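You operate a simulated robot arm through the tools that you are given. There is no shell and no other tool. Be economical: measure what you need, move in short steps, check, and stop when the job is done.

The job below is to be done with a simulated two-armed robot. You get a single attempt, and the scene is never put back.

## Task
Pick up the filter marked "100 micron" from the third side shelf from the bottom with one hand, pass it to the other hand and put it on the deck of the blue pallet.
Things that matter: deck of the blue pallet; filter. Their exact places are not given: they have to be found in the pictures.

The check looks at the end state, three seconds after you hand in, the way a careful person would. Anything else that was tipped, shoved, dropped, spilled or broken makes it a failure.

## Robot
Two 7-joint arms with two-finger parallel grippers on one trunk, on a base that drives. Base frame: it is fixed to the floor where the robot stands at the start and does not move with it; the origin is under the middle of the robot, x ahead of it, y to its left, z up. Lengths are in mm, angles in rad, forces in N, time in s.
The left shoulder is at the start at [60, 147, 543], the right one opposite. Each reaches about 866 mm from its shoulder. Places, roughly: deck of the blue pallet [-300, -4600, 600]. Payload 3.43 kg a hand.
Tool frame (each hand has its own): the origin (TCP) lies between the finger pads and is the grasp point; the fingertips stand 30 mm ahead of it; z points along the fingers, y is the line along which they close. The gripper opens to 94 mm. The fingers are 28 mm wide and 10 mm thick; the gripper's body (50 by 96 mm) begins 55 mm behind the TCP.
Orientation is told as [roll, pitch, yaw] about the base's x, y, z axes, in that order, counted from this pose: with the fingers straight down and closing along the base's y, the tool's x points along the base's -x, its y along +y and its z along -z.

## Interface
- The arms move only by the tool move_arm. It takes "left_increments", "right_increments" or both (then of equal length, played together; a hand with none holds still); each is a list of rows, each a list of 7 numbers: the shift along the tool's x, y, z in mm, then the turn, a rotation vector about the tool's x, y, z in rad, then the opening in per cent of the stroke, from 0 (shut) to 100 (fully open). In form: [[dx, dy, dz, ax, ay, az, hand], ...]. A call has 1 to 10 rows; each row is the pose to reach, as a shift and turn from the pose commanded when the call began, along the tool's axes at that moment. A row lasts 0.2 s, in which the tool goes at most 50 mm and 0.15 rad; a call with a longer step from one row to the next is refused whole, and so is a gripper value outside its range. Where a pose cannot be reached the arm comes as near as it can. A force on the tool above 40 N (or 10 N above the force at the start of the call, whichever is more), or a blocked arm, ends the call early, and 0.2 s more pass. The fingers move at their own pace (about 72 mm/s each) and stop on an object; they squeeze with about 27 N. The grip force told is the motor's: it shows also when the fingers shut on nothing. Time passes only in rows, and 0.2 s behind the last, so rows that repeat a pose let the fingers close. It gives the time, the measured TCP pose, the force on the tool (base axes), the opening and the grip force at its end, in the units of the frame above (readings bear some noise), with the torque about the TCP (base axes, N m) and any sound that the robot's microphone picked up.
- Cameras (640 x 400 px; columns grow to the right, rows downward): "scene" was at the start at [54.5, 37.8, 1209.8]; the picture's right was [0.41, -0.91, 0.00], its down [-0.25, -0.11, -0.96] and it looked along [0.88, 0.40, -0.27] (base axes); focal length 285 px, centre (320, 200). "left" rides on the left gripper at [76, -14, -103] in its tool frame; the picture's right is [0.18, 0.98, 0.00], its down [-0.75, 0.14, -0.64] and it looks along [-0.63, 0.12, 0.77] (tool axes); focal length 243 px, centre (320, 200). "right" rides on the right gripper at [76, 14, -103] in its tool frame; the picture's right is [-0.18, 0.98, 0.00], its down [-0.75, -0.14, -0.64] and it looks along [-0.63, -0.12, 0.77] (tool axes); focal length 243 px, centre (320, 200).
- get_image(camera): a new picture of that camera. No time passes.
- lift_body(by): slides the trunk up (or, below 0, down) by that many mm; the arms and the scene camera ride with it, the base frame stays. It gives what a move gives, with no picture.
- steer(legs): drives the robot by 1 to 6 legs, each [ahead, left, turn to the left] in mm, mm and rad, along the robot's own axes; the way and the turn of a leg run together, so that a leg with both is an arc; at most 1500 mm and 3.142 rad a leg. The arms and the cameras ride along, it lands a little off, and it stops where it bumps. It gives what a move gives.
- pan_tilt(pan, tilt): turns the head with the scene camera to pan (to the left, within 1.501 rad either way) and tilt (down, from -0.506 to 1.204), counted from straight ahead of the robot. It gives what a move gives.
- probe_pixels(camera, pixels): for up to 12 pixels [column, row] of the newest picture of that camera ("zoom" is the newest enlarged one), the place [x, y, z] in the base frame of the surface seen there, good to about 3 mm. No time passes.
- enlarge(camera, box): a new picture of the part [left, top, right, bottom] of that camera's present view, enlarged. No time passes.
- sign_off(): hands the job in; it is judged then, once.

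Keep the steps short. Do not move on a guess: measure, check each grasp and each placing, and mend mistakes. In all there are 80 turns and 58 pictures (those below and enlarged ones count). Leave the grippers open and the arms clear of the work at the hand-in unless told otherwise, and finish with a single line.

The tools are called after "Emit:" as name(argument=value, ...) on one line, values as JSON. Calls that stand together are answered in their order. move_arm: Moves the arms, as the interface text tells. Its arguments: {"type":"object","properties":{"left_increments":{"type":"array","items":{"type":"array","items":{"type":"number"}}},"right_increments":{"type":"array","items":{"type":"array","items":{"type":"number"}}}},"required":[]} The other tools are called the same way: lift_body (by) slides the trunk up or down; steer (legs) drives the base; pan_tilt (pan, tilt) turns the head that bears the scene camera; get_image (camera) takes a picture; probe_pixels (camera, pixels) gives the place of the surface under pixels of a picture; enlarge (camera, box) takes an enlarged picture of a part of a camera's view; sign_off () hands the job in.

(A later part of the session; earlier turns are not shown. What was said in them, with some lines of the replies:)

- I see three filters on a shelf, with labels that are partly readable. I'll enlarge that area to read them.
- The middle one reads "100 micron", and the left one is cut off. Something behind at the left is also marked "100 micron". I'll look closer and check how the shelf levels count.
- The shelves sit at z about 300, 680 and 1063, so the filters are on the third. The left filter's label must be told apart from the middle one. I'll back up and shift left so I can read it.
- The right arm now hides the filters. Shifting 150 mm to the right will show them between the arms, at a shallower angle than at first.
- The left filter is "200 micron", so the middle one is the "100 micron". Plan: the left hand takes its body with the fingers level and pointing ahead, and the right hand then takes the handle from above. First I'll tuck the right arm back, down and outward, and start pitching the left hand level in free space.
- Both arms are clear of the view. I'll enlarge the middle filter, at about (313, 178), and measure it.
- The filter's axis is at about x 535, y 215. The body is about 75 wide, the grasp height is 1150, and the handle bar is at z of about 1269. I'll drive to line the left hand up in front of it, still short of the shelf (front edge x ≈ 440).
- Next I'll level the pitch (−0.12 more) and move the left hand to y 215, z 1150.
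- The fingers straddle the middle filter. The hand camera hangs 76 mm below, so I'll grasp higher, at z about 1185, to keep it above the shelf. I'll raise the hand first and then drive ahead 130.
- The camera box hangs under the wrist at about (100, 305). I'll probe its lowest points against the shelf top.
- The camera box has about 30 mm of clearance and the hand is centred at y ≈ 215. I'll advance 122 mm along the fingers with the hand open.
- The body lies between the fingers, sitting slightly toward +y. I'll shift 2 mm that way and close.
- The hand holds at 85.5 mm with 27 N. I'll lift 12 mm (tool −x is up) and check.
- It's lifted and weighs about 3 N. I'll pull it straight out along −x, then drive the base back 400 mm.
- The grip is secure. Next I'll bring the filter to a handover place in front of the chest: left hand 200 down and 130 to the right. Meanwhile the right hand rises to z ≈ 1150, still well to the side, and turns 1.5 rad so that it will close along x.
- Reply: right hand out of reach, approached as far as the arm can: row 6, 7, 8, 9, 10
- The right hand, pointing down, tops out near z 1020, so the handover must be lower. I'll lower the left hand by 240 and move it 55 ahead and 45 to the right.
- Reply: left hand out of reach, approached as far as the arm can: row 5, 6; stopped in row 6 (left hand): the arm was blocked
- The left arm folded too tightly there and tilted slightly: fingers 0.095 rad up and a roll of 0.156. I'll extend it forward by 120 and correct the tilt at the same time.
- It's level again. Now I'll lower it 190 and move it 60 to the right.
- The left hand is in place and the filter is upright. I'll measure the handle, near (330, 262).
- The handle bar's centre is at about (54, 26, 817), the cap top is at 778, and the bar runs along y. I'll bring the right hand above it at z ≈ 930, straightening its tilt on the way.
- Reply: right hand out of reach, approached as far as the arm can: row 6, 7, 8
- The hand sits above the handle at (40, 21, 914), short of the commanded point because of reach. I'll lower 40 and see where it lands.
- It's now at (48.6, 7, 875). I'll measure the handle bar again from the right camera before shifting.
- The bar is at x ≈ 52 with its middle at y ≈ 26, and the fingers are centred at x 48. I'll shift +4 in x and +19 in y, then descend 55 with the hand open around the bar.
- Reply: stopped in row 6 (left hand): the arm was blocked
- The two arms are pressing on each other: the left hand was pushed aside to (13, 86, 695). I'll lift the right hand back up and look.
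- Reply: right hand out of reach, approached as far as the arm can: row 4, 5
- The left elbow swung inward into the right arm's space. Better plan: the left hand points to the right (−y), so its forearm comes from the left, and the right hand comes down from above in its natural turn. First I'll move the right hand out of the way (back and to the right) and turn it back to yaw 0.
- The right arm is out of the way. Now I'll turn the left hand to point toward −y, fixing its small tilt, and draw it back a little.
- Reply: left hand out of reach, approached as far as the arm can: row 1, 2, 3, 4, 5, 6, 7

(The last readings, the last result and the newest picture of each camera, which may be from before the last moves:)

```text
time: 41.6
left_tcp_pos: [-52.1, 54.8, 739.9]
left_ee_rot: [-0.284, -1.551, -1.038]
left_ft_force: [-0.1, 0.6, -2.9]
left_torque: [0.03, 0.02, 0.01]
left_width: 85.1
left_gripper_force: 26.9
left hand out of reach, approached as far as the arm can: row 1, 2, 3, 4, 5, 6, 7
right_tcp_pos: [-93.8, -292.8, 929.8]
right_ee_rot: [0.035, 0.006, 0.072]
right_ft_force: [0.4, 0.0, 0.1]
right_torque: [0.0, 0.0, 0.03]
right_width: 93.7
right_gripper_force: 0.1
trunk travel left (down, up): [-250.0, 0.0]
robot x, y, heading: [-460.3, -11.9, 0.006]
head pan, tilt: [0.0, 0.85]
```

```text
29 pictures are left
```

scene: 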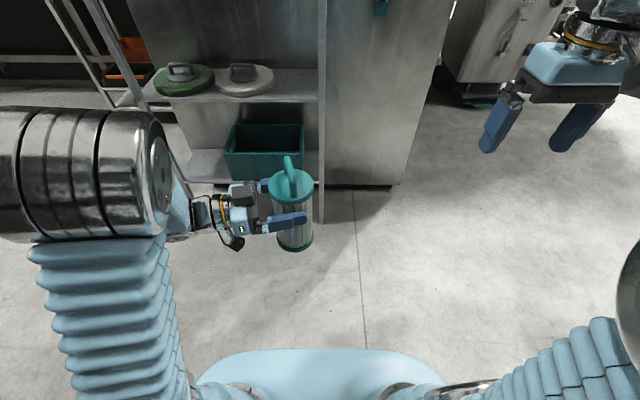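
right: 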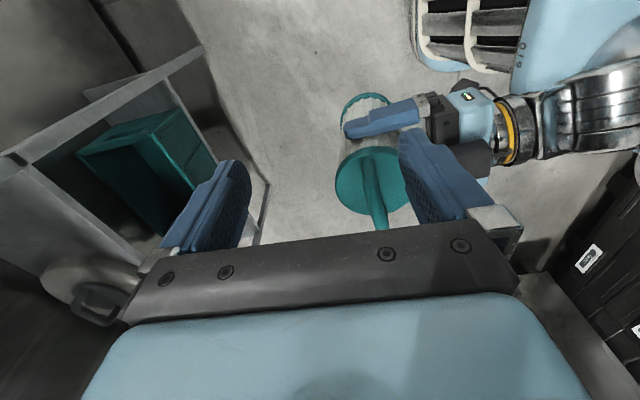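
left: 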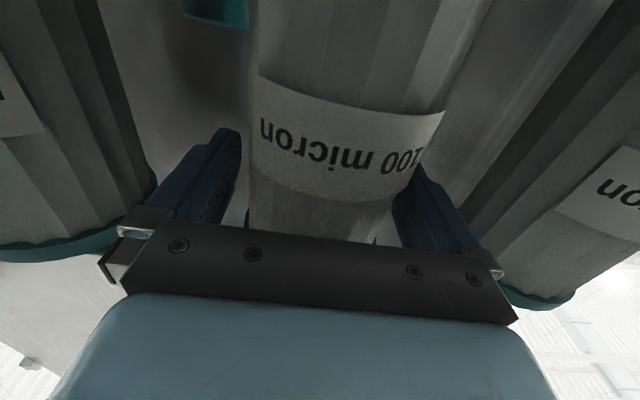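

Excellent: the left forearm now comes from the left and the filter is upright. I'll turn the last 0.25 rad and move it 40 mm further right.

Emit:
move_arm(left_increments=[[0, 0, 13, 0.085, 0, 0, 0], [0, 0, 26, 0.17, 0, 0, 0], [0, 0, 40, 0.25, 0, 0, 0], [0, 0, 40, 0.25, 0, 0, 0]])

Emit:
enlarge(camera="scene", box=[220, 130, 380, 230])

```text
time: 42.6
left_tcp_pos: [-40.3, 16.4, 739.6]
left_ee_rot: [-0.526, -1.553, -1.043]
left_ft_force: [0.8, 0.3, -2.6]
left_torque: [0.02, 0.0, 0.0]
left_width: 85.0
left_gripper_force: 26.6
right_tcp_pos: [-91.4, -293.0, 929.6]
right_ee_rot: [0.036, 0.006, 0.071]
right_ft_force: [0.8, 1.1, 0.0]
right_torque: [0.01, 0.03, 0.02]
right_width: 94.1
right_gripper_force: 0.0
trunk travel left (down, up): [-250.0, 0.0]
robot x, y, heading: [-464.4, -11.4, 0.002]
head pan, tilt: [0.0, 0.85]
```

```text
4.00 times, centred on (300, 180) of scene
```

zoom: 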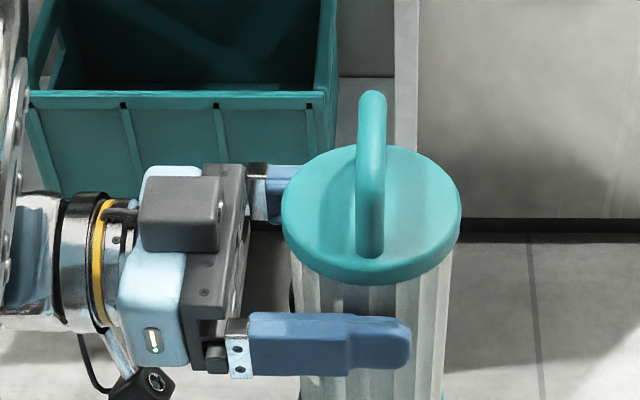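

Emit:
probe_pixels(camera="zoom", pixels=[[373, 97], [371, 115], [369, 135], [368, 160], [368, 185], [369, 205], [368, 250], [420, 200], [320, 200], [150, 170], [205, 180]])

```text
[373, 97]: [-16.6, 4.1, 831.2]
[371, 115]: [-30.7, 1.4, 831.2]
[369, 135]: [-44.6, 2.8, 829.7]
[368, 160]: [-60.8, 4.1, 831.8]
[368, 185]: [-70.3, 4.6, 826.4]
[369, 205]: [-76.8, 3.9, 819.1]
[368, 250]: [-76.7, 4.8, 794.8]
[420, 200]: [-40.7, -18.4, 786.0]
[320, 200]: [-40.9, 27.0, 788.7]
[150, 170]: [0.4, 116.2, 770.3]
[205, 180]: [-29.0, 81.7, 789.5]
```

The bar runs along x from −77 to −8 at y ≈ 4.5, with its top at z 831 and the cap at 787. I'll bring the right hand over (−42, 5) at z 930, level it, and narrow it to 60 % so the fingers clear the left gripper.

Emit:
move_arm(right_increments=[[-9, 37, 1, 0.005, 0, 0.009, 60], [-18, 74, 3, 0.009, 0, 0.018, 60], [-27, 110, 4, 0.014, 0, 0.027, 60], [-36, 147, 5, 0.018, 0, 0.036, 60], [-44, 184, 7, 0.023, 0, 0.044, 60], [-53, 221, 8, 0.027, 0, 0.053, 60], [-62, 257, 9, 0.032, 0, 0.062, 60], [-71, 294, 11, 0.036, 0, 0.071, 60], [-71, 294, 11, 0.036, 0, 0.071, 60]])

Emit:
get_image(camera="right")

Emit:
get_image(camera="scene")

```text
time: 44.6
left_tcp_pos: [-39.8, 15.8, 740.0]
left_ee_rot: [-0.519, -1.551, -1.048]
left_ft_force: [-0.2, 0.0, -2.6]
left_torque: [0.05, 0.0, -0.02]
left_width: 84.9
left_gripper_force: 27.4
right_tcp_pos: [-40.9, 7.6, 925.8]
right_ee_rot: [-0.002, 0.009, 0.001]
right_ft_force: [-0.4, -0.5, -0.4]
right_torque: [-0.01, -0.01, 0.02]
right_width: 56.4
right_gripper_force: 0.1
trunk travel left (down, up): [-250.0, 0.0]
robot x, y, heading: [-462.4, -8.7, 0.003]
head pan, tilt: [0.0, 0.85]
```

```text
27 pictures are left
```

right: 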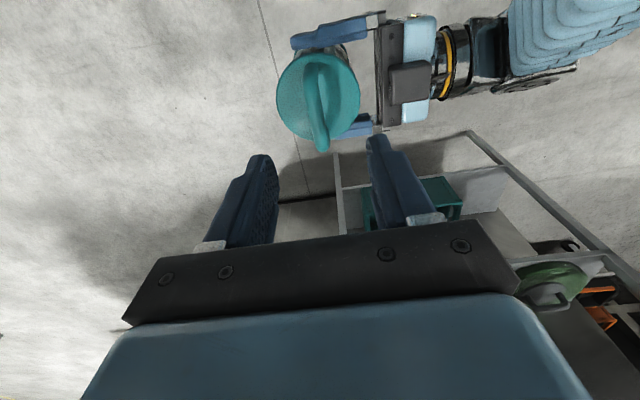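

```text
26 pictures are left
```

scene: 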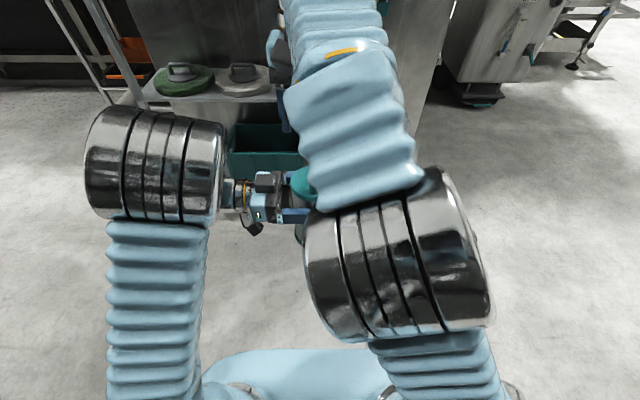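

The arms are well separated. I'll check the bar in the right camera, (316, 60)–(322, 148).

Emit:
probe_pixels(camera="right", pixels=[[311, 75], [314, 100], [318, 125], [322, 145], [267, 165], [378, 145], [345, 110]])

```text
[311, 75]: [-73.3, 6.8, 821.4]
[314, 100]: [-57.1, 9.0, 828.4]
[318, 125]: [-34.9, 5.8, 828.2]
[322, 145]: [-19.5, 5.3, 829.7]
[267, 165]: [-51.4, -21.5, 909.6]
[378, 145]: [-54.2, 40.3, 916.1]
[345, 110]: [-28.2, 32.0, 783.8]
```

The bar is at y ≈ 6 and the TCP at 7.6. I'll descend 97 mm to z ≈ 829 with fine rows.

Emit:
move_arm(right_increments=[[0, -1, 20, 0, 0, 0, 60], [0, -1, 40, 0, 0, 0, 60], [0, -1, 60, 0, 0, 0, 60], [0, -1, 75, 0, 0, 0, 60], [0, -1, 87, 0, 0, 0, 60], [0, -1, 97, 0, 0, 0, 60], [0, -1, 97, 0, 0, 0, 60]])

Emit:
get_image(camera="right")

```text
time: 46.2
left_tcp_pos: [-39.9, 15.4, 739.8]
left_ee_rot: [-0.515, -1.553, -1.056]
left_ft_force: [0.4, 0.6, -3.1]
left_torque: [0.05, 0.0, 0.0]
left_width: 84.8
left_gripper_force: 26.8
right_tcp_pos: [-43.9, 6.3, 829.7]
right_ee_rot: [0.0, 0.008, 0.001]
right_ft_force: [0.0, 0.1, 0.7]
right_torque: [-0.02, -0.02, 0.01]
right_width: 56.3
right_gripper_force: 0.0
trunk travel left (down, up): [-250.0, 0.0]
robot x, y, heading: [-460.2, -11.9, 0.004]
head pan, tilt: [0.0, 0.85]
```

```text
25 pictures are left
```

right: 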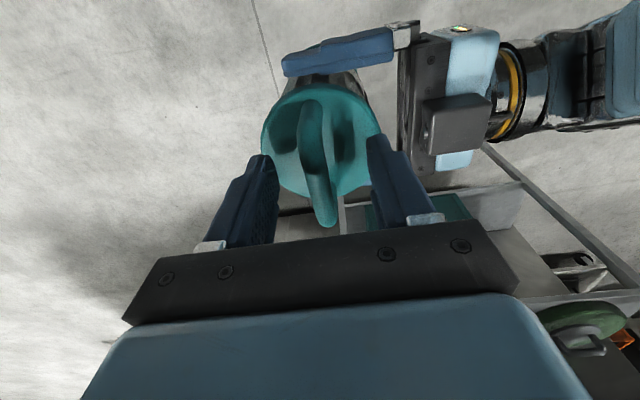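

The bar is between the right fingers. Closing.

Emit:
move_arm(right_increments=[[0, 0, 0, 0, 0, 0, 0], [0, 0, 0, 0, 0, 0, 0], [0, 0, 0, 0, 0, 0, 0], [0, 0, 0, 0, 0, 0, 0]])

```text
time: 47.2
left_tcp_pos: [-39.7, 16.5, 740.1]
left_ee_rot: [-0.52, -1.553, -1.047]
left_ft_force: [-0.1, 10.1, -9.1]
left_torque: [-0.67, 0.08, -0.1]
left_width: 84.6
left_gripper_force: 27.0
right_tcp_pos: [-43.7, 6.2, 830.2]
right_ee_rot: [-0.001, 0.005, 0.0]
right_ft_force: [-0.9, -9.7, 5.4]
right_torque: [-0.11, -0.05, 0.11]
right_width: 12.5
right_gripper_force: 27.2
trunk travel left (down, up): [-250.0, 0.0]
robot x, y, heading: [-462.5, -9.4, 0.011]
head pan, tilt: [0.0, 0.85]
```

The right hand holds the bar at 12.5 mm. There's a slight internal strain of 10 N, so I'll ease the right hand 2 mm toward −y and then open the left.

Emit:
move_arm(right_increments=[[0, -1, 0, 0, 0, 0, 0], [0, -2, 0, 0, 0, 0, 0], [0, -2, 0, 0, 0, 0, 0], [0, -2, 0, 0, 0, 0, 0], [0, -2, 0, 0, 0, 0, 0]], left_increments=[[0, 0, 0, 0, 0, 0, 0], [0, 0, 0, 0, 0, 0, 0], [0, 0, 0, 0, 0, 0, 100], [0, 0, 0, 0, 0, 0, 100], [0, 0, 0, 0, 0, 0, 100]])

Emit:
get_image(camera="right")

```text
time: 48.4
left_tcp_pos: [-40.2, 15.6, 740.1]
left_ee_rot: [-0.513, -1.551, -1.055]
left_ft_force: [0.3, -0.2, 0.1]
left_torque: [-0.02, 0.02, 0.02]
left_width: 94.1
left_gripper_force: 0.2
right_tcp_pos: [-43.4, 4.0, 829.3]
right_ee_rot: [0.0, 0.01, 0.0]
right_ft_force: [0.2, 0.4, 0.6]
right_torque: [0.01, 0.01, 0.02]
right_width: 12.7
right_gripper_force: 26.9
trunk travel left (down, up): [-250.0, 0.0]
robot x, y, heading: [-461.3, -9.8, 0.002]
head pan, tilt: [0.0, 0.85]
```

```text
24 pictures are left
```

right: 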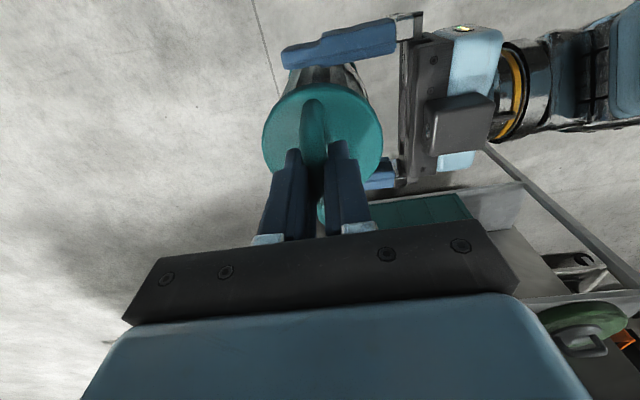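

The left hand is open and feels no load. I'll withdraw it slowly along its axis toward +y.

Emit:
move_arm(left_increments=[[0, 0, -15, 0, 0, 0, 100], [0, 0, -30, 0, 0, 0, 100], [0, 0, -50, 0, 0, 0, 100], [0, 0, -75, 0, 0, 0, 100], [0, 0, -100, 0, 0, 0, 100], [0, 0, -130, 0, 0, 0, 100]])

Emit:
get_image(camera="right")

```text
time: 49.8
left_tcp_pos: [-73.4, 111.4, 781.8]
left_ee_rot: [-0.491, -1.549, -1.079]
left_ft_force: [-0.2, -0.8, -0.4]
left_torque: [0.04, 0.0, -0.02]
left_width: 93.9
left_gripper_force: 0.0
left hand out of reach, approached as far as the arm can: row 3, 4, 5, 6
right_tcp_pos: [-44.0, 4.8, 828.9]
right_ee_rot: [0.0, 0.009, 0.0]
right_ft_force: [0.2, -0.8, -0.5]
right_torque: [-0.01, 0.0, 0.01]
right_width: 12.4
right_gripper_force: 26.9
trunk travel left (down, up): [-250.0, 0.0]
robot x, y, heading: [-463.4, -9.6, 0.002]
head pan, tilt: [0.0, 0.85]
```

```text
23 pictures are left
```

right: 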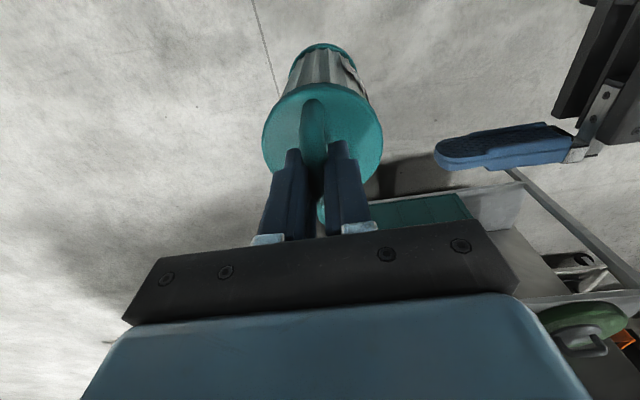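

The right hand holds the filter alone. I'll turn the left hand back to pointing ahead and move it left and up, out of the way.

Emit:
move_arm(left_increments=[[-6, 0, -12, -0.13, 0, 0, 100], [-12, 0, -24, -0.26, 0, 0, 100], [-18, 0, -36, -0.39, 0, 0, 100], [-24, 0, -48, -0.52, 0, 0, 100], [-30, 0, -60, -0.65, 0, 0, 100], [-36, 0, -72, -0.78, 0, 0, 100], [-42, 0, -84, -0.91, 0, 0, 100], [-48, 0, -96, -1.04, 0, 0, 100], [-54, 0, -108, -1.17, 0, 0, 100], [-60, 0, -120, -1.3, 0, 0, 100]])

Emit:
pan_tilt(pan=-1.4, tilt=0.25)

Emit:
get_image(camera="scene")

```text
time: 52.0
left_tcp_pos: [-48.8, 246.1, 869.5]
left_ee_rot: [0.776, -1.551, -1.046]
left_ft_force: [-0.2, 0.3, -0.1]
left_torque: [0.0, 0.02, -0.01]
left_width: 94.2
left_gripper_force: 0.0
left hand out of reach, approached as far as the arm can: row 7, 8, 9, 10
right_tcp_pos: [-44.6, 3.8, 828.4]
right_ee_rot: [-0.003, 0.009, 0.0]
right_ft_force: [-0.2, 0.5, 0.2]
right_torque: [-0.01, 0.03, -0.01]
right_width: 12.5
right_gripper_force: 26.6
trunk travel left (down, up): [-250.0, 0.0]
robot x, y, heading: [-462.7, -9.9, 0.005]
head pan, tilt: [0.0, 0.85]
```

```text
time: 53.6
left_tcp_pos: [-50.0, 245.0, 869.4]
left_ee_rot: [0.758, -1.55, -1.026]
left_ft_force: [-0.2, -0.6, 0.2]
left_torque: [-0.02, -0.01, 0.0]
left_width: 94.2
left_gripper_force: 0.1
right_tcp_pos: [-44.1, 4.0, 828.6]
right_ee_rot: [-0.002, 0.008, -0.001]
right_ft_force: [-0.7, 0.4, 0.0]
right_torque: [0.0, 0.01, 0.05]
right_width: 12.4
right_gripper_force: 26.9
trunk travel left (down, up): [-250.0, 0.0]
robot x, y, heading: [-464.8, -10.6, 0.006]
head pan, tilt: [-1.4, 0.25]
```

```text
22 pictures are left
```

scene: 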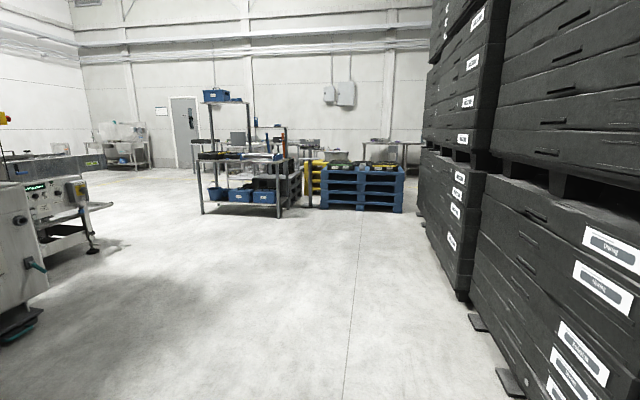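

The blue pallet stack is near (362, 187). I'll probe it, its top, and the black stack beside my path.

Emit:
enlarge(camera="scene", box=[280, 140, 440, 240])

Emit:
probe_pixels(camera="scene", pixels=[[322, 195], [400, 200], [362, 170], [330, 165], [395, 168], [430, 190], [470, 300], [520, 395], [460, 180], [305, 205]])

```text
4.00 times, centred on (360, 190) of scene
```

zoom: 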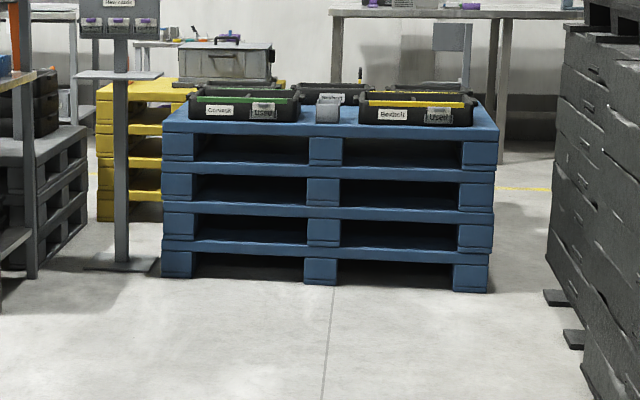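

```text
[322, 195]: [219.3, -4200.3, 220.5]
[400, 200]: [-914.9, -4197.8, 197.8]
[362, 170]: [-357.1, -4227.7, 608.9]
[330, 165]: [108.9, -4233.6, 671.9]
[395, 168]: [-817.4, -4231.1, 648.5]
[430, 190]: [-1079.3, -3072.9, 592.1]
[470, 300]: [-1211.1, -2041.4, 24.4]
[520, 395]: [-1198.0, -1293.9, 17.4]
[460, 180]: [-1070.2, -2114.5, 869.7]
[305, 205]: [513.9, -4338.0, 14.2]
```

The deck front edge is at y ≈ −4200, z ≈ 600, x from −915 to 230, with trays standing on it. The way at x ≈ −460 is clear. I'll turn right and drive about 2700 toward it, then look down at the deck.

Emit:
steer(legs=[[0, 0, -1.571], [1500, 0, 0], [1300, 0, 0]])

Emit:
pan_tilt(pan=0.0, tilt=0.35)

Emit:
get_image(camera="scene")

```text
time: 70.8
left_tcp_pos: [-345.9, -3175.7, 869.2]
left_ee_rot: [0.763, -1.552, -2.654]
left_ft_force: [-0.9, 1.1, 0.4]
left_torque: [-0.01, 0.01, -0.01]
left_width: 94.2
left_gripper_force: 0.0
right_tcp_pos: [-587.3, -3167.3, 828.4]
right_ee_rot: [-0.002, 0.008, -1.625]
right_ft_force: [-0.1, 0.8, 0.7]
right_torque: [0.0, 0.0, 0.0]
right_width: 12.5
right_gripper_force: 27.1
trunk travel left (down, up): [-250.0, 0.0]
robot x, y, heading: [-576.5, -2747.9, -1.617]
head pan, tilt: [-1.4, 0.25]
```

```text
time: 72.3
left_tcp_pos: [-345.6, -3175.8, 871.1]
left_ee_rot: [0.76, -1.552, -2.656]
left_ft_force: [-0.7, 0.6, 0.8]
left_torque: [0.01, -0.01, -0.03]
left_width: 94.0
left_gripper_force: 0.0
right_tcp_pos: [-587.7, -3169.0, 828.3]
right_ee_rot: [-0.001, 0.009, -1.623]
right_ft_force: [1.3, -0.4, 0.8]
right_torque: [0.01, -0.01, -0.02]
right_width: 12.4
right_gripper_force: 27.2
trunk travel left (down, up): [-250.0, 0.0]
robot x, y, heading: [-578.0, -2749.2, -1.616]
head pan, tilt: [0.0, 0.351]
```

```text
20 pictures are left
```

scene: 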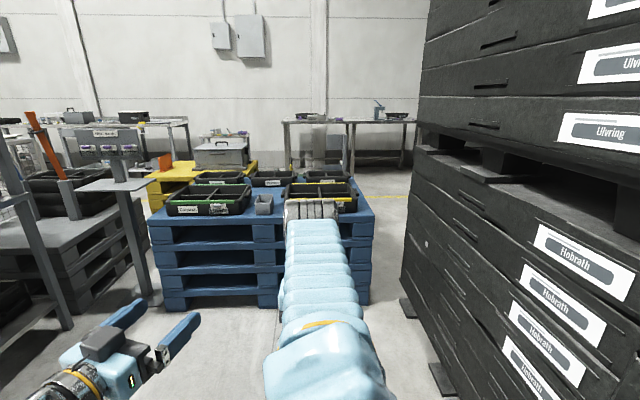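

I'll correct the heading by 0.045, go 600 ahead and 200 left, then look down at the deck.

Emit:
steer(legs=[[0, 0, 0.045], [600, 200, 0]])

Emit:
pan_tilt(pan=0.1, tilt=0.45)

Emit:
get_image(camera="scene")

```text
time: 76.2
left_tcp_pos: [-141.7, -3752.8, 869.5]
left_ee_rot: [0.767, -1.552, -2.628]
left_ft_force: [0.4, 0.0, 0.4]
left_torque: [-0.02, 0.0, 0.0]
left_width: 94.2
left_gripper_force: 0.0
right_tcp_pos: [-382.5, -3752.5, 828.9]
right_ee_rot: [-0.003, 0.009, -1.593]
right_ft_force: [-0.6, 0.7, -0.2]
right_torque: [0.03, -0.02, -0.01]
right_width: 12.4
right_gripper_force: 27.1
trunk travel left (down, up): [-250.0, 0.0]
robot x, y, heading: [-387.1, -3335.2, -1.588]
head pan, tilt: [0.0, 0.351]
```

```text
time: 76.8
left_tcp_pos: [-140.7, -3752.7, 868.6]
left_ee_rot: [0.768, -1.552, -2.629]
left_ft_force: [0.6, -0.2, 0.2]
left_torque: [-0.02, 0.0, 0.0]
left_width: 94.2
left_gripper_force: 0.0
right_tcp_pos: [-382.5, -3753.7, 828.6]
right_ee_rot: [-0.003, 0.009, -1.593]
right_ft_force: [-0.1, -0.3, 0.6]
right_torque: [0.01, -0.02, 0.01]
right_width: 12.3
right_gripper_force: 27.0
trunk travel left (down, up): [-250.0, 0.0]
robot x, y, heading: [-388.4, -3334.8, -1.587]
head pan, tilt: [0.099, 0.45]
```

```text
19 pictures are left
```

scene: 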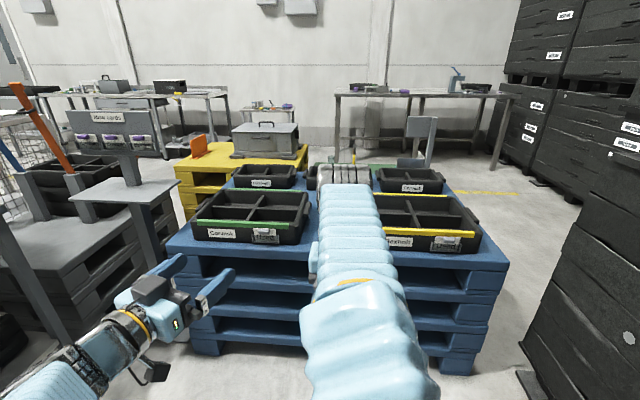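

Trays fill much of the deck, and the arm hides the middle. I'll probe the free parts seen: the left edge, the right edge and the gap between trays.

Emit:
probe_pixels(camera="scene", pixels=[[172, 245], [192, 232], [200, 200], [306, 232], [310, 200], [313, 255], [478, 245], [505, 260], [485, 215], [300, 185], [235, 185], [380, 190]])

Emit:
get_image(camera="right")

```text
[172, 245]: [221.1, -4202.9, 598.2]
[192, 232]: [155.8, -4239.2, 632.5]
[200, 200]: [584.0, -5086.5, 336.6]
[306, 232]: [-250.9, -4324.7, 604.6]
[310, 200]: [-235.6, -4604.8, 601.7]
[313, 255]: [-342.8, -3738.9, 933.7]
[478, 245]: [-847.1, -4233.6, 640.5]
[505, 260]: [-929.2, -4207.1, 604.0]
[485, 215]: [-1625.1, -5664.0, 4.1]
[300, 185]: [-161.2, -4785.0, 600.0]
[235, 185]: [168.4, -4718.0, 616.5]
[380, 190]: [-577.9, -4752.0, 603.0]
```

```text
18 pictures are left
```

right: 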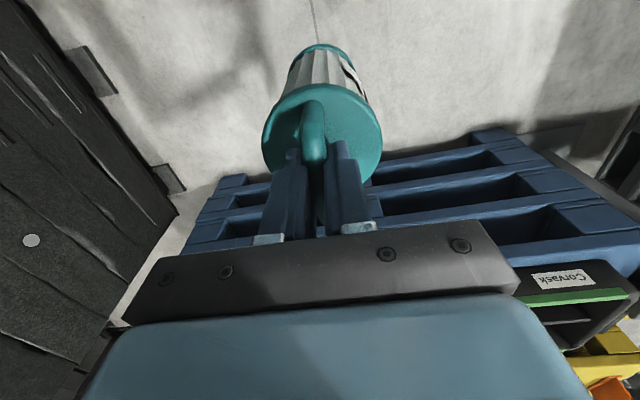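

A gap lies between x ≈ −235 and −470, with a small grey box at the front of it. I'll raise the filter 100 mm, then drive ahead 200 and to the right 200 to see into the gap past the arm.

Emit:
move_arm(right_increments=[[0, 0, -25, 0, 0, 0, 0], [0, 0, -50, 0, 0, 0, 0], [0, 0, -75, 0, 0, 0, 0], [0, 0, -100, 0, 0, 0, 0]])

Emit:
steer(legs=[[200, -200, 0.01]])

Emit:
pan_tilt(pan=0.3, tilt=0.55)

Emit:
get_image(camera="scene")

```text
time: 77.8
left_tcp_pos: [-140.9, -3752.8, 869.2]
left_ee_rot: [0.762, -1.55, -2.624]
left_ft_force: [0.6, -0.5, 0.2]
left_torque: [-0.03, 0.01, -0.01]
left_width: 93.9
left_gripper_force: 0.0
right_tcp_pos: [-382.0, -3755.9, 929.2]
right_ee_rot: [-0.003, 0.01, -1.593]
right_ft_force: [0.1, 0.3, -3.0]
right_torque: [-0.01, 0.03, 0.0]
right_width: 12.2
right_gripper_force: 27.0
trunk travel left (down, up): [-250.0, 0.0]
robot x, y, heading: [-388.8, -3333.3, -1.586]
head pan, tilt: [0.099, 0.45]
```

```text
time: 79.8
left_tcp_pos: [-349.8, -3948.2, 868.7]
left_ee_rot: [0.766, -1.552, -2.615]
left_ft_force: [-0.2, -0.7, 0.0]
left_torque: [-0.02, 0.05, 0.0]
left_width: 94.0
left_gripper_force: 0.2
right_tcp_pos: [-590.2, -3951.8, 929.0]
right_ee_rot: [-0.002, 0.009, -1.585]
right_ft_force: [0.0, -0.2, -3.3]
right_torque: [-0.03, 0.01, 0.01]
right_width: 12.6
right_gripper_force: 26.9
trunk travel left (down, up): [-250.0, 0.0]
robot x, y, heading: [-600.7, -3527.3, -1.583]
head pan, tilt: [0.099, 0.45]
```

```text
time: 80.5
left_tcp_pos: [-348.9, -3947.5, 868.4]
left_ee_rot: [0.765, -1.551, -2.62]
left_ft_force: [0.0, 0.5, 0.8]
left_torque: [0.04, -0.01, -0.02]
left_width: 93.9
left_gripper_force: 0.1
right_tcp_pos: [-590.8, -3952.9, 929.8]
right_ee_rot: [-0.003, 0.009, -1.584]
right_ft_force: [-0.5, -0.4, -3.3]
right_torque: [0.03, 0.0, -0.01]
right_width: 12.3
right_gripper_force: 27.1
trunk travel left (down, up): [-250.0, 0.0]
robot x, y, heading: [-600.8, -3531.5, -1.58]
head pan, tilt: [0.3, 0.55]
```

```text
17 pictures are left
```

scene: 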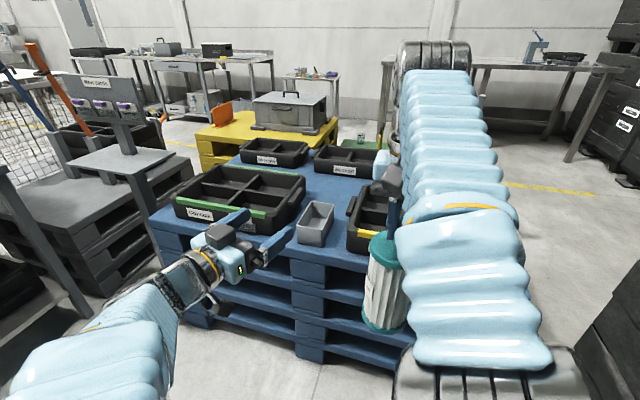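

Now the gap is visible: the grey box is at (315, 223), with free deck behind it around (330, 195). I'll probe its limits.

Emit:
enlarge(camera="scene", box=[256, 140, 416, 240])

```text
4.00 times, centred on (336, 190) of scene
```

zoom: 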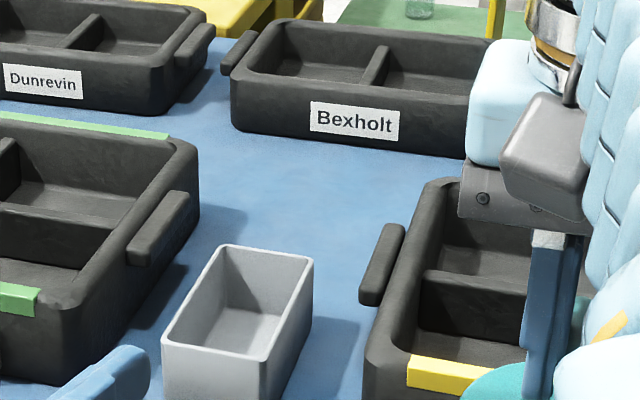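

Emit:
probe_pixels(camera="zoom", pixels=[[225, 247], [310, 260], [265, 355], [165, 345], [200, 205], [178, 225], [362, 295], [400, 232], [430, 185], [235, 128], [300, 200], [330, 230]])

```text
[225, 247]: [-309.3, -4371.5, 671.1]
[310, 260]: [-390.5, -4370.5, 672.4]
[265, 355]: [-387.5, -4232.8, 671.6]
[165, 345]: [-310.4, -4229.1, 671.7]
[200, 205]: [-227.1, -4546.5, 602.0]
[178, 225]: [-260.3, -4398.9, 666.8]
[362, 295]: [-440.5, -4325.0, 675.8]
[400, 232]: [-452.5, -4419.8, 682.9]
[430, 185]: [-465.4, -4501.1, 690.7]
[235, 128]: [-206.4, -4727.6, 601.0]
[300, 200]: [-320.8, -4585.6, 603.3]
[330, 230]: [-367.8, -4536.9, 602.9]
```

The free spot is behind the grey box (box x −310…−390, y −4371 at its back, top at 672), between the trays (x −240…−460). I'll place at about (−350, −4455). First I'll raise and draw back the left hand, and shift the right hand 95 to its right.

Emit:
move_arm(left_increments=[[-30, 0, -20, 0, 0, 0, 100], [-60, 0, -40, 0, 0, 0, 100], [-90, 0, -60, 0, 0, 0, 100], [-120, 0, -80, 0, 0, 0, 100], [-120, 0, -80, 0, 0, 0, 100]], right_increments=[[0, -24, 0, 0, 0, 0, 0], [0, -48, 0, 0, 0, 0, 0], [0, -72, 0, 0, 0, 0, 0], [0, -95, 0, 0, 0, 0, 0], [0, -95, 0, 0, 0, 0, 0]])

Emit:
steer(legs=[[0, 335, 0.01], [200, 0, 0]])

Emit:
pan_tilt(pan=0.0, tilt=0.75)

Emit:
get_image(camera="scene")

```text
time: 81.7
left_tcp_pos: [-327.7, -3870.9, 991.4]
left_ee_rot: [0.78, -1.553, -2.63]
left_ft_force: [0.2, -0.1, 0.1]
left_torque: [-0.03, 0.0, 0.05]
left_width: 93.8
left_gripper_force: 0.2
right_tcp_pos: [-686.3, -3954.6, 930.1]
right_ee_rot: [-0.002, 0.007, -1.585]
right_ft_force: [-0.2, -0.4, -3.1]
right_torque: [0.0, 0.0, 0.01]
right_width: 12.5
right_gripper_force: 26.5
trunk travel left (down, up): [-250.0, 0.0]
robot x, y, heading: [-597.8, -3531.8, -1.582]
head pan, tilt: [0.3, 0.55]
```

```text
time: 85.2
left_tcp_pos: [22.0, -4067.0, 991.6]
left_ee_rot: [0.776, -1.553, -2.616]
left_ft_force: [0.6, -0.1, -0.4]
left_torque: [0.03, 0.02, 0.0]
left_width: 94.0
left_gripper_force: 0.0
right_tcp_pos: [-335.3, -4154.8, 929.8]
right_ee_rot: [-0.002, 0.009, -1.572]
right_ft_force: [-0.6, 0.2, -3.2]
right_torque: [0.01, 0.02, -0.01]
right_width: 12.5
right_gripper_force: 27.0
trunk travel left (down, up): [-250.0, 0.0]
robot x, y, heading: [-256.9, -3730.8, -1.567]
head pan, tilt: [0.3, 0.55]
```

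```text
time: 86.0
left_tcp_pos: [21.2, -4068.1, 991.5]
left_ee_rot: [0.77, -1.551, -2.609]
left_ft_force: [-0.2, 0.0, 0.2]
left_torque: [-0.01, -0.03, 0.0]
left_width: 93.7
left_gripper_force: 0.0
right_tcp_pos: [-334.9, -4154.6, 929.9]
right_ee_rot: [-0.002, 0.008, -1.57]
right_ft_force: [-0.5, 0.3, -3.2]
right_torque: [-0.03, -0.03, 0.01]
right_width: 12.9
right_gripper_force: 26.9
trunk travel left (down, up): [-250.0, 0.0]
robot x, y, heading: [-257.7, -3732.5, -1.567]
head pan, tilt: [0.0, 0.75]
```

```text
15 pictures are left
```

scene: 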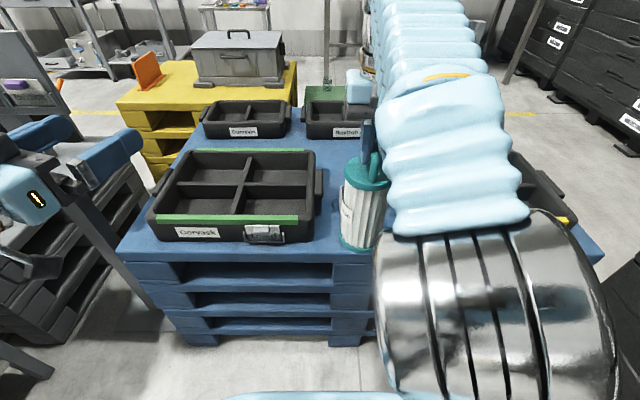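

I'll check the filter's bottom height at (357, 243), the base's front rim at (310, 393), and the pallet front.

Emit:
probe_pixels(camera="scene", pixels=[[357, 247], [350, 238], [365, 200], [310, 396], [310, 391], [300, 260], [290, 340], [335, 232]])

```text
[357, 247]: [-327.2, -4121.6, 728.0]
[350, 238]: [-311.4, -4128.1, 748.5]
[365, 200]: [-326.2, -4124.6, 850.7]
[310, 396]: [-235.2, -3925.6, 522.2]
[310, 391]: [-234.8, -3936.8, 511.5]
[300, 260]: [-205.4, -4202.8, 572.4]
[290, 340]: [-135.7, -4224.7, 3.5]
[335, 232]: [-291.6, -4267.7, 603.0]
```

Filter bottom is ~722 against the box top at 672, a 50 mm margin. The base front has about 260 mm to spare. I'll drive ahead 158 and shift the filter 15 to the right.

Emit:
move_arm(right_increments=[[0, -8, 0, 0, 0, 0, 0], [0, -15, 0, 0, 0, 0, 0]])

Emit:
steer(legs=[[158, 0, 0]])

Emit:
get_image(camera="right")

```text
time: 86.6
left_tcp_pos: [22.2, -4068.7, 990.2]
left_ee_rot: [0.769, -1.552, -2.611]
left_ft_force: [-0.8, 0.2, 0.2]
left_torque: [0.02, 0.0, 0.0]
left_width: 94.1
left_gripper_force: 0.0
right_tcp_pos: [-350.6, -4154.6, 930.6]
right_ee_rot: [-0.002, 0.007, -1.571]
right_ft_force: [1.2, 0.0, -2.7]
right_torque: [-0.03, 0.03, 0.0]
right_width: 12.6
right_gripper_force: 27.3
trunk travel left (down, up): [-250.0, 0.0]
robot x, y, heading: [-254.0, -3734.2, -1.563]
head pan, tilt: [0.0, 0.75]
```

```text
time: 88.0
left_tcp_pos: [20.3, -4224.5, 992.0]
left_ee_rot: [0.779, -1.551, -2.621]
left_ft_force: [0.5, 0.1, 0.3]
left_torque: [0.02, 0.01, -0.03]
left_width: 93.7
left_gripper_force: 0.1
right_tcp_pos: [-350.7, -4311.0, 930.7]
right_ee_rot: [-0.002, 0.009, -1.573]
right_ft_force: [1.0, 0.9, -3.7]
right_torque: [0.02, -0.01, 0.0]
right_width: 12.4
right_gripper_force: 27.5
trunk travel left (down, up): [-250.0, 0.0]
robot x, y, heading: [-252.7, -3887.1, -1.567]
head pan, tilt: [0.0, 0.75]
```

```text
14 pictures are left
```

right: 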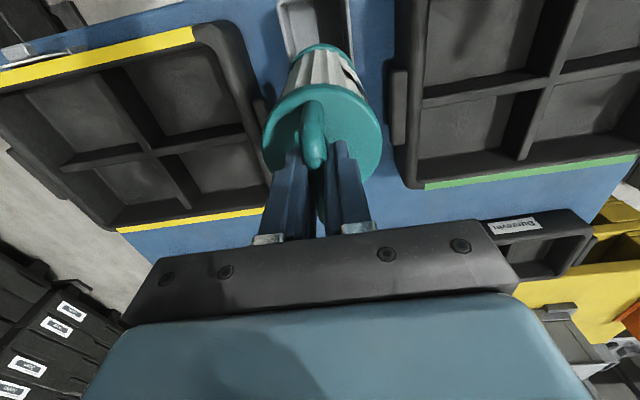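

I'm clear over the box. Now I'll extend 138 ahead to y ≈ −4450, easing down 34 mm to stay within reach while remaining above the box top.

Emit:
move_arm(right_increments=[[-28, 0, 4, 0, 0, 0, 0], [-56, 0, 10, 0, 0, 0, 0], [-84, 0, 18, 0, 0, 0, 0], [-112, 0, 26, 0, 0, 0, 0], [-138, 0, 34, 0, 0, 0, 0], [-138, 0, 34, 0, 0, 0, 0]])

Emit:
get_image(camera="right")

Emit:
get_image(camera="scene")

```text
time: 89.4
left_tcp_pos: [20.8, -4225.0, 991.1]
left_ee_rot: [0.773, -1.552, -2.615]
left_ft_force: [0.1, -0.3, 0.7]
left_torque: [0.01, 0.0, 0.02]
left_width: 94.1
left_gripper_force: 0.0
right_tcp_pos: [-349.4, -4435.0, 888.7]
right_ee_rot: [-0.001, 0.009, -1.573]
right_ft_force: [0.0, -0.2, -2.7]
right_torque: [0.0, -0.03, -0.01]
right_width: 12.4
right_gripper_force: 27.2
right hand out of reach, approached as far as the arm can: row 5, 6
trunk travel left (down, up): [-250.0, 0.0]
robot x, y, heading: [-254.2, -3891.5, -1.569]
head pan, tilt: [0.0, 0.75]
```

```text
13 pictures are left
```

right: 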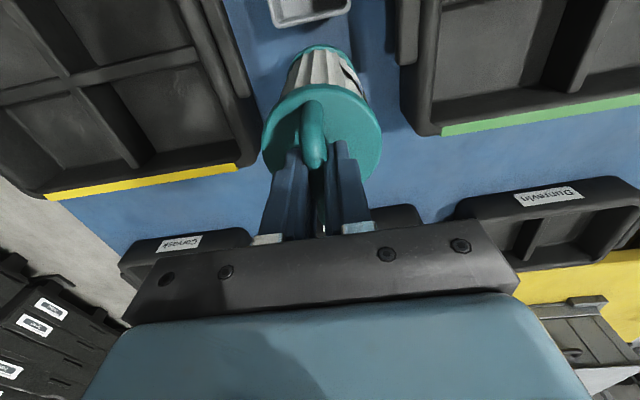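

```text
12 pictures are left
```

scene: 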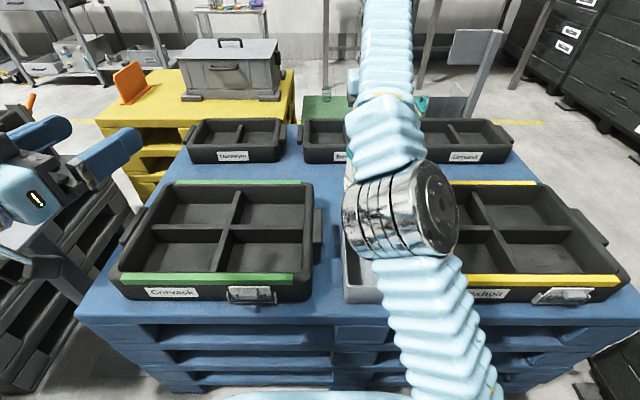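

It's at y −4435, z 889, at the edge of reach. Lower down it can reach further, so I'll lower 25 and see.

Emit:
move_arm(right_increments=[[-6, 0, 12, 0, 0, 0, 0], [-12, 0, 25, 0, 0, 0, 0], [-12, 0, 25, 0, 0, 0, 0]])

Emit:
get_image(camera="right")

```text
time: 90.2
left_tcp_pos: [20.6, -4224.6, 991.6]
left_ee_rot: [0.767, -1.551, -2.61]
left_ft_force: [-0.3, -0.2, -0.1]
left_torque: [0.0, -0.02, 0.05]
left_width: 93.9
left_gripper_force: 0.0
right_tcp_pos: [-350.0, -4446.2, 867.1]
right_ee_rot: [-0.001, 0.008, -1.573]
right_ft_force: [0.7, -0.2, -2.1]
right_torque: [0.04, 0.0, -0.02]
right_width: 12.6
right_gripper_force: 26.9
trunk travel left (down, up): [-250.0, 0.0]
robot x, y, heading: [-256.2, -3884.6, -1.569]
head pan, tilt: [0.0, 0.75]
```

```text
11 pictures are left
```

right: 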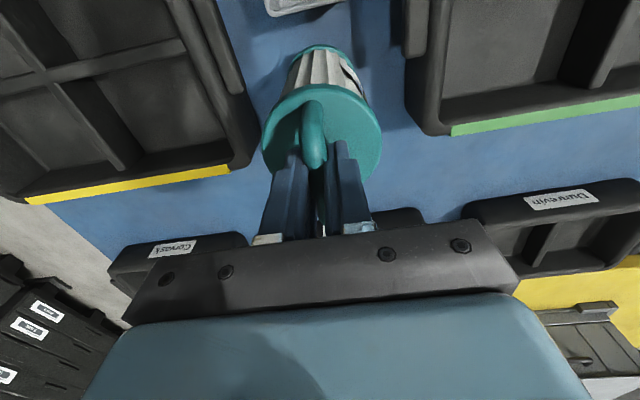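

There's clear deck under the filter. I'll verify the distances: box at (300, 12), tray walls, filter sides.

Emit:
probe_pixels(camera="right", pixels=[[300, 12], [325, 48], [318, 100], [265, 130], [380, 130], [245, 150], [412, 120], [270, 80], [385, 100], [250, 200]])

```text
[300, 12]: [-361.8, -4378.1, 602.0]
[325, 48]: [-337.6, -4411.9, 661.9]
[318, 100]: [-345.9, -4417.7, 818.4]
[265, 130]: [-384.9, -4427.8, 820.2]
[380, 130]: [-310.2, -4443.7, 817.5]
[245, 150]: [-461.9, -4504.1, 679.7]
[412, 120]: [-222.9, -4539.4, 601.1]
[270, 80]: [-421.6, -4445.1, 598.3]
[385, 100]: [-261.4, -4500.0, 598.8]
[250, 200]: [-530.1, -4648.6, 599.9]
```

Gaps are fine: box 35 mm, trays more than 70 mm. The filter bottom is ~58 mm above the deck. I'll lower 50, then feel for contact.

Emit:
move_arm(right_increments=[[0, 0, 12, 0, 0, 0, 0], [0, 0, 25, 0, 0, 0, 0], [0, 0, 37, 0, 0, 0, 0], [0, 0, 46, 0, 0, 0, 0], [0, 0, 49, 0, 0, 0, 0]])

Emit:
move_arm(right_increments=[[0, 0, 2, 0, 0, 0, 0], [0, 0, 4, 0, 0, 0, 0]])

```text
time: 91.4
left_tcp_pos: [22.2, -4224.5, 992.0]
left_ee_rot: [0.787, -1.554, -2.631]
left_ft_force: [-0.2, -1.2, -0.3]
left_torque: [0.02, 0.0, 0.01]
left_width: 94.0
left_gripper_force: 0.1
right_tcp_pos: [-348.5, -4446.0, 816.9]
right_ee_rot: [-0.002, 0.006, -1.572]
right_ft_force: [-1.6, 1.0, 4.0]
right_torque: [0.08, 0.02, 0.0]
right_width: 12.4
right_gripper_force: 27.2
trunk travel left (down, up): [-250.0, 0.0]
robot x, y, heading: [-255.9, -3888.9, -1.567]
head pan, tilt: [0.0, 0.75]
```

```text
time: 92.0
left_tcp_pos: [21.2, -4223.1, 992.4]
left_ee_rot: [0.879, -1.551, -2.719]
left_ft_force: [0.1, 0.5, 0.4]
left_torque: [0.06, 0.0, -0.02]
left_width: 94.2
left_gripper_force: 0.0
right_tcp_pos: [-348.9, -4444.4, 816.1]
right_ee_rot: [-0.003, 0.002, -1.573]
right_ft_force: [-0.4, 4.5, 33.2]
right_torque: [-0.51, -0.01, 0.03]
right_width: 12.2
right_gripper_force: 26.4
trunk travel left (down, up): [-250.0, 0.0]
robot x, y, heading: [-254.4, -3888.9, -1.565]
head pan, tilt: [0.0, 0.75]
```

Contact: 33 N upward at z 816. I'll ease back 4 mm to rest lightly, then open.

Emit:
move_arm(right_increments=[[0, 0, -2, 0, 0, 0, 0], [0, 0, -4, 0, 0, 0, 0], [0, 0, -4, 0, 0, 0, 0]])

Emit:
get_image(camera="right")

```text
time: 92.8
left_tcp_pos: [21.6, -4223.9, 991.6]
left_ee_rot: [0.825, -1.551, -2.667]
left_ft_force: [0.2, 0.2, 0.4]
left_torque: [-0.01, -0.01, 0.03]
left_width: 93.9
left_gripper_force: 0.1
right_tcp_pos: [-350.2, -4446.1, 815.9]
right_ee_rot: [0.0, 0.01, -1.575]
right_ft_force: [0.1, 5.9, 13.3]
right_torque: [0.45, -0.05, -0.03]
right_width: 12.7
right_gripper_force: 26.9
trunk travel left (down, up): [-250.0, 0.0]
robot x, y, heading: [-252.1, -3888.0, -1.567]
head pan, tilt: [0.0, 0.75]
```

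```text
10 pictures are left
```

right: 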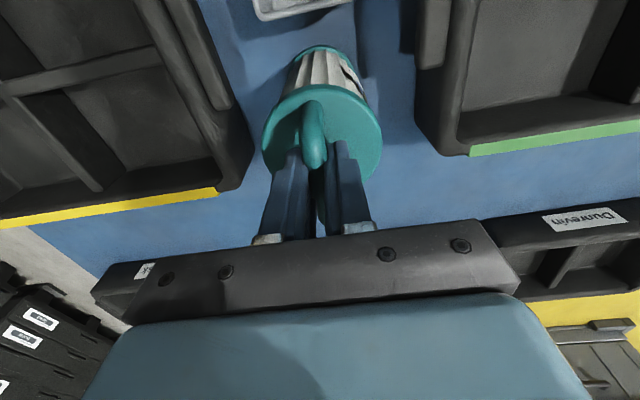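

There's still a light 13 N press. I'll ease another 1.5 mm, then open to 60 %.

Emit:
move_arm(right_increments=[[0, 0, -1.5, 0, 0, 0, 0], [0, 0, -1.5, 0, 0, 0, 0], [0, 0, -1.5, 0, 0, 0, 60], [0, 0, -1.5, 0, 0, 0, 60], [0, 0, -1.5, 0, 0, 0, 60], [0, 0, -1.5, 0, 0, 0, 60]])

Emit:
get_image(camera="right")

```text
time: 94.2
left_tcp_pos: [21.2, -4226.2, 990.6]
left_ee_rot: [0.775, -1.55, -2.617]
left_ft_force: [0.1, 0.9, -0.7]
left_torque: [-0.02, 0.0, -0.01]
left_width: 94.0
left_gripper_force: 0.0
right_tcp_pos: [-350.4, -4447.6, 816.3]
right_ee_rot: [-0.001, 0.009, -1.574]
right_ft_force: [-0.2, -0.2, -0.1]
right_torque: [-0.03, -0.02, 0.02]
right_width: 56.2
right_gripper_force: 0.1
trunk travel left (down, up): [-250.0, 0.0]
robot x, y, heading: [-254.5, -3886.2, -1.566]
head pan, tilt: [0.0, 0.75]
```

```text
9 pictures are left
```

right: 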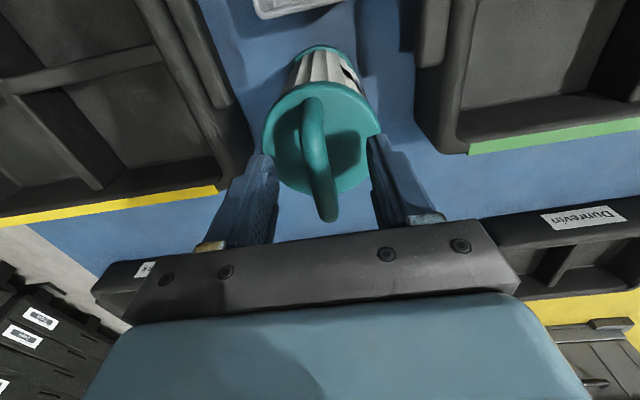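

The filter stands upright and free. I'll lift straight up 52 first, then draw back and up.

Emit:
move_arm(right_increments=[[0, 0, -15, 0, 0, 0, 60], [0, 0, -30, 0, 0, 0, 60], [0, 0, -45, 0, 0, 0, 60], [0, 0, -54, 0, 0, 0, 60], [0, 0, -54, 0, 0, 0, 60]])

Emit:
get_image(camera="right")

```text
time: 95.4
left_tcp_pos: [22.0, -4224.3, 991.7]
left_ee_rot: [0.777, -1.552, -2.617]
left_ft_force: [0.4, -0.2, 0.7]
left_torque: [0.0, 0.01, 0.0]
left_width: 94.1
left_gripper_force: 0.0
right_tcp_pos: [-348.6, -4443.9, 871.6]
right_ee_rot: [-0.002, 0.009, -1.573]
right_ft_force: [0.5, -0.7, -0.1]
right_torque: [-0.02, 0.01, -0.01]
right_width: 56.3
right_gripper_force: 0.0
right hand out of reach, approached as far as the arm can: row 4, 5
trunk travel left (down, up): [-250.0, 0.0]
robot x, y, heading: [-257.5, -3888.5, -1.567]
head pan, tilt: [0.0, 0.75]
```

```text
8 pictures are left
```

right: 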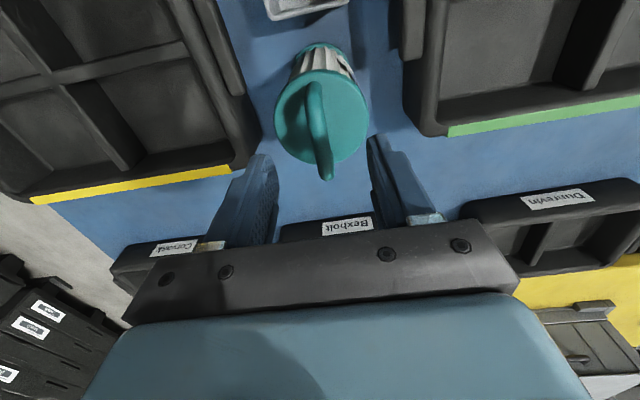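

The fingers are above the bar. I'll draw back and up.

Emit:
move_arm(right_increments=[[15, 0, -8, 0, 0, 0, 60], [35, 0, -20, 0, 0, 0, 60], [65, 0, -40, 0, 0, 0, 80], [100, 0, -60, 0, 0, 0, 100], [140, 0, -75, 0, 0, 0, 100]])

Emit:
steer(legs=[[-350, 0, 0]])

Emit:
pan_tilt(pan=0.05, tilt=0.5)

Emit:
get_image(camera="scene")

```text
time: 96.6
left_tcp_pos: [21.0, -4226.3, 991.7]
left_ee_rot: [0.77, -1.551, -2.613]
left_ft_force: [-0.3, -1.2, -0.6]
left_torque: [0.0, 0.02, 0.02]
left_width: 94.2
left_gripper_force: 0.1
right_tcp_pos: [-348.2, -4304.7, 947.0]
right_ee_rot: [-0.001, 0.009, -1.573]
right_ft_force: [0.2, 0.1, -0.4]
right_torque: [0.0, -0.01, 0.01]
right_width: 94.0
right_gripper_force: 0.0
trunk travel left (down, up): [-250.0, 0.0]
robot x, y, heading: [-255.3, -3891.3, -1.567]
head pan, tilt: [0.0, 0.75]
```

```text
time: 98.9
left_tcp_pos: [20.7, -3870.1, 990.8]
left_ee_rot: [0.768, -1.552, -2.612]
left_ft_force: [-0.7, -0.8, 0.6]
left_torque: [0.01, -0.01, 0.0]
left_width: 94.2
left_gripper_force: 0.0
right_tcp_pos: [-349.3, -3951.6, 946.2]
right_ee_rot: [-0.002, 0.009, -1.573]
right_ft_force: [0.0, -0.2, 0.8]
right_torque: [0.04, 0.0, -0.02]
right_width: 93.9
right_gripper_force: 0.1
trunk travel left (down, up): [-250.0, 0.0]
robot x, y, heading: [-251.9, -3532.2, -1.569]
head pan, tilt: [0.0, 0.75]
```

```text
time: 99.6
left_tcp_pos: [20.5, -3871.3, 991.3]
left_ee_rot: [0.774, -1.551, -2.618]
left_ft_force: [0.3, -0.2, -0.8]
left_torque: [0.0, 0.0, 0.02]
left_width: 94.2
left_gripper_force: 0.2
right_tcp_pos: [-348.1, -3951.0, 946.2]
right_ee_rot: [-0.001, 0.009, -1.574]
right_ft_force: [1.0, -0.2, 1.0]
right_torque: [0.02, 0.0, 0.03]
right_width: 93.8
right_gripper_force: 0.0
trunk travel left (down, up): [-250.0, 0.0]
robot x, y, heading: [-253.8, -3534.6, -1.562]
head pan, tilt: [0.051, 0.499]
```

```text
7 pictures are left
```

scene: 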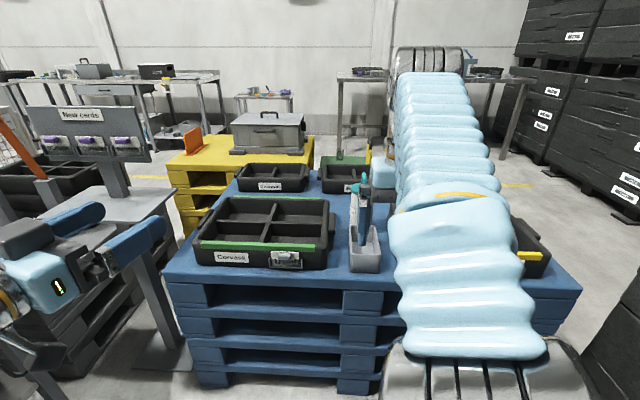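

The filter is partly behind the right finger in this view. I'll enlarge to confirm it stands upright on the deck.

Emit:
enlarge(camera="scene", box=[310, 165, 422, 285])

Emit:
get_image(camera="right")

```text
3.33 times, centred on (366, 225) of scene
```

zoom: 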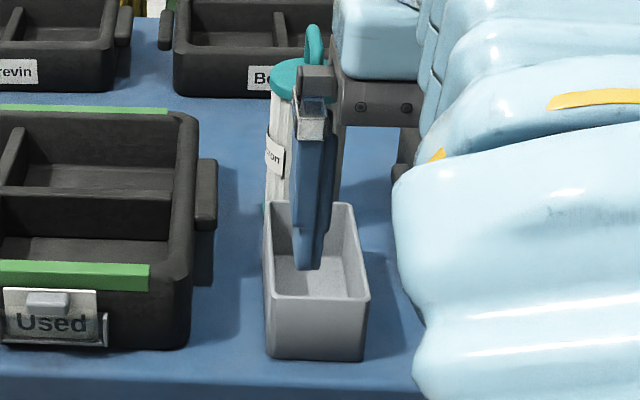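

```text
5 pictures are left
```

right: 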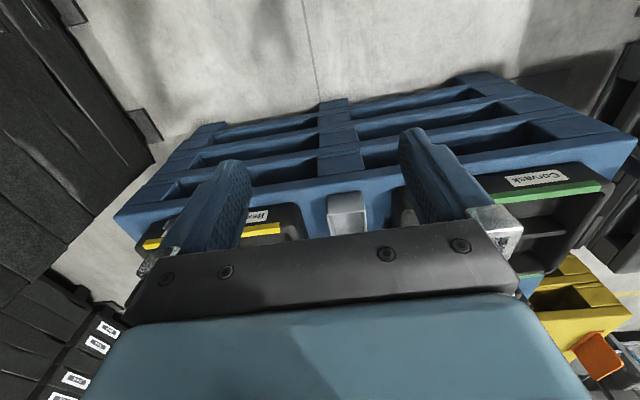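

The filter stands upright on the blue deck behind the grey box. Nothing else has moved, the arms are clear, and both hands are open. Handing in.

Emit:
sign_off()

```text
The job is handed in.
```

The "100 micron" filter was taken with the left hand, passed to the right, and now stands upright on the deck of the blue pallet; I saw nothing else disturbed.
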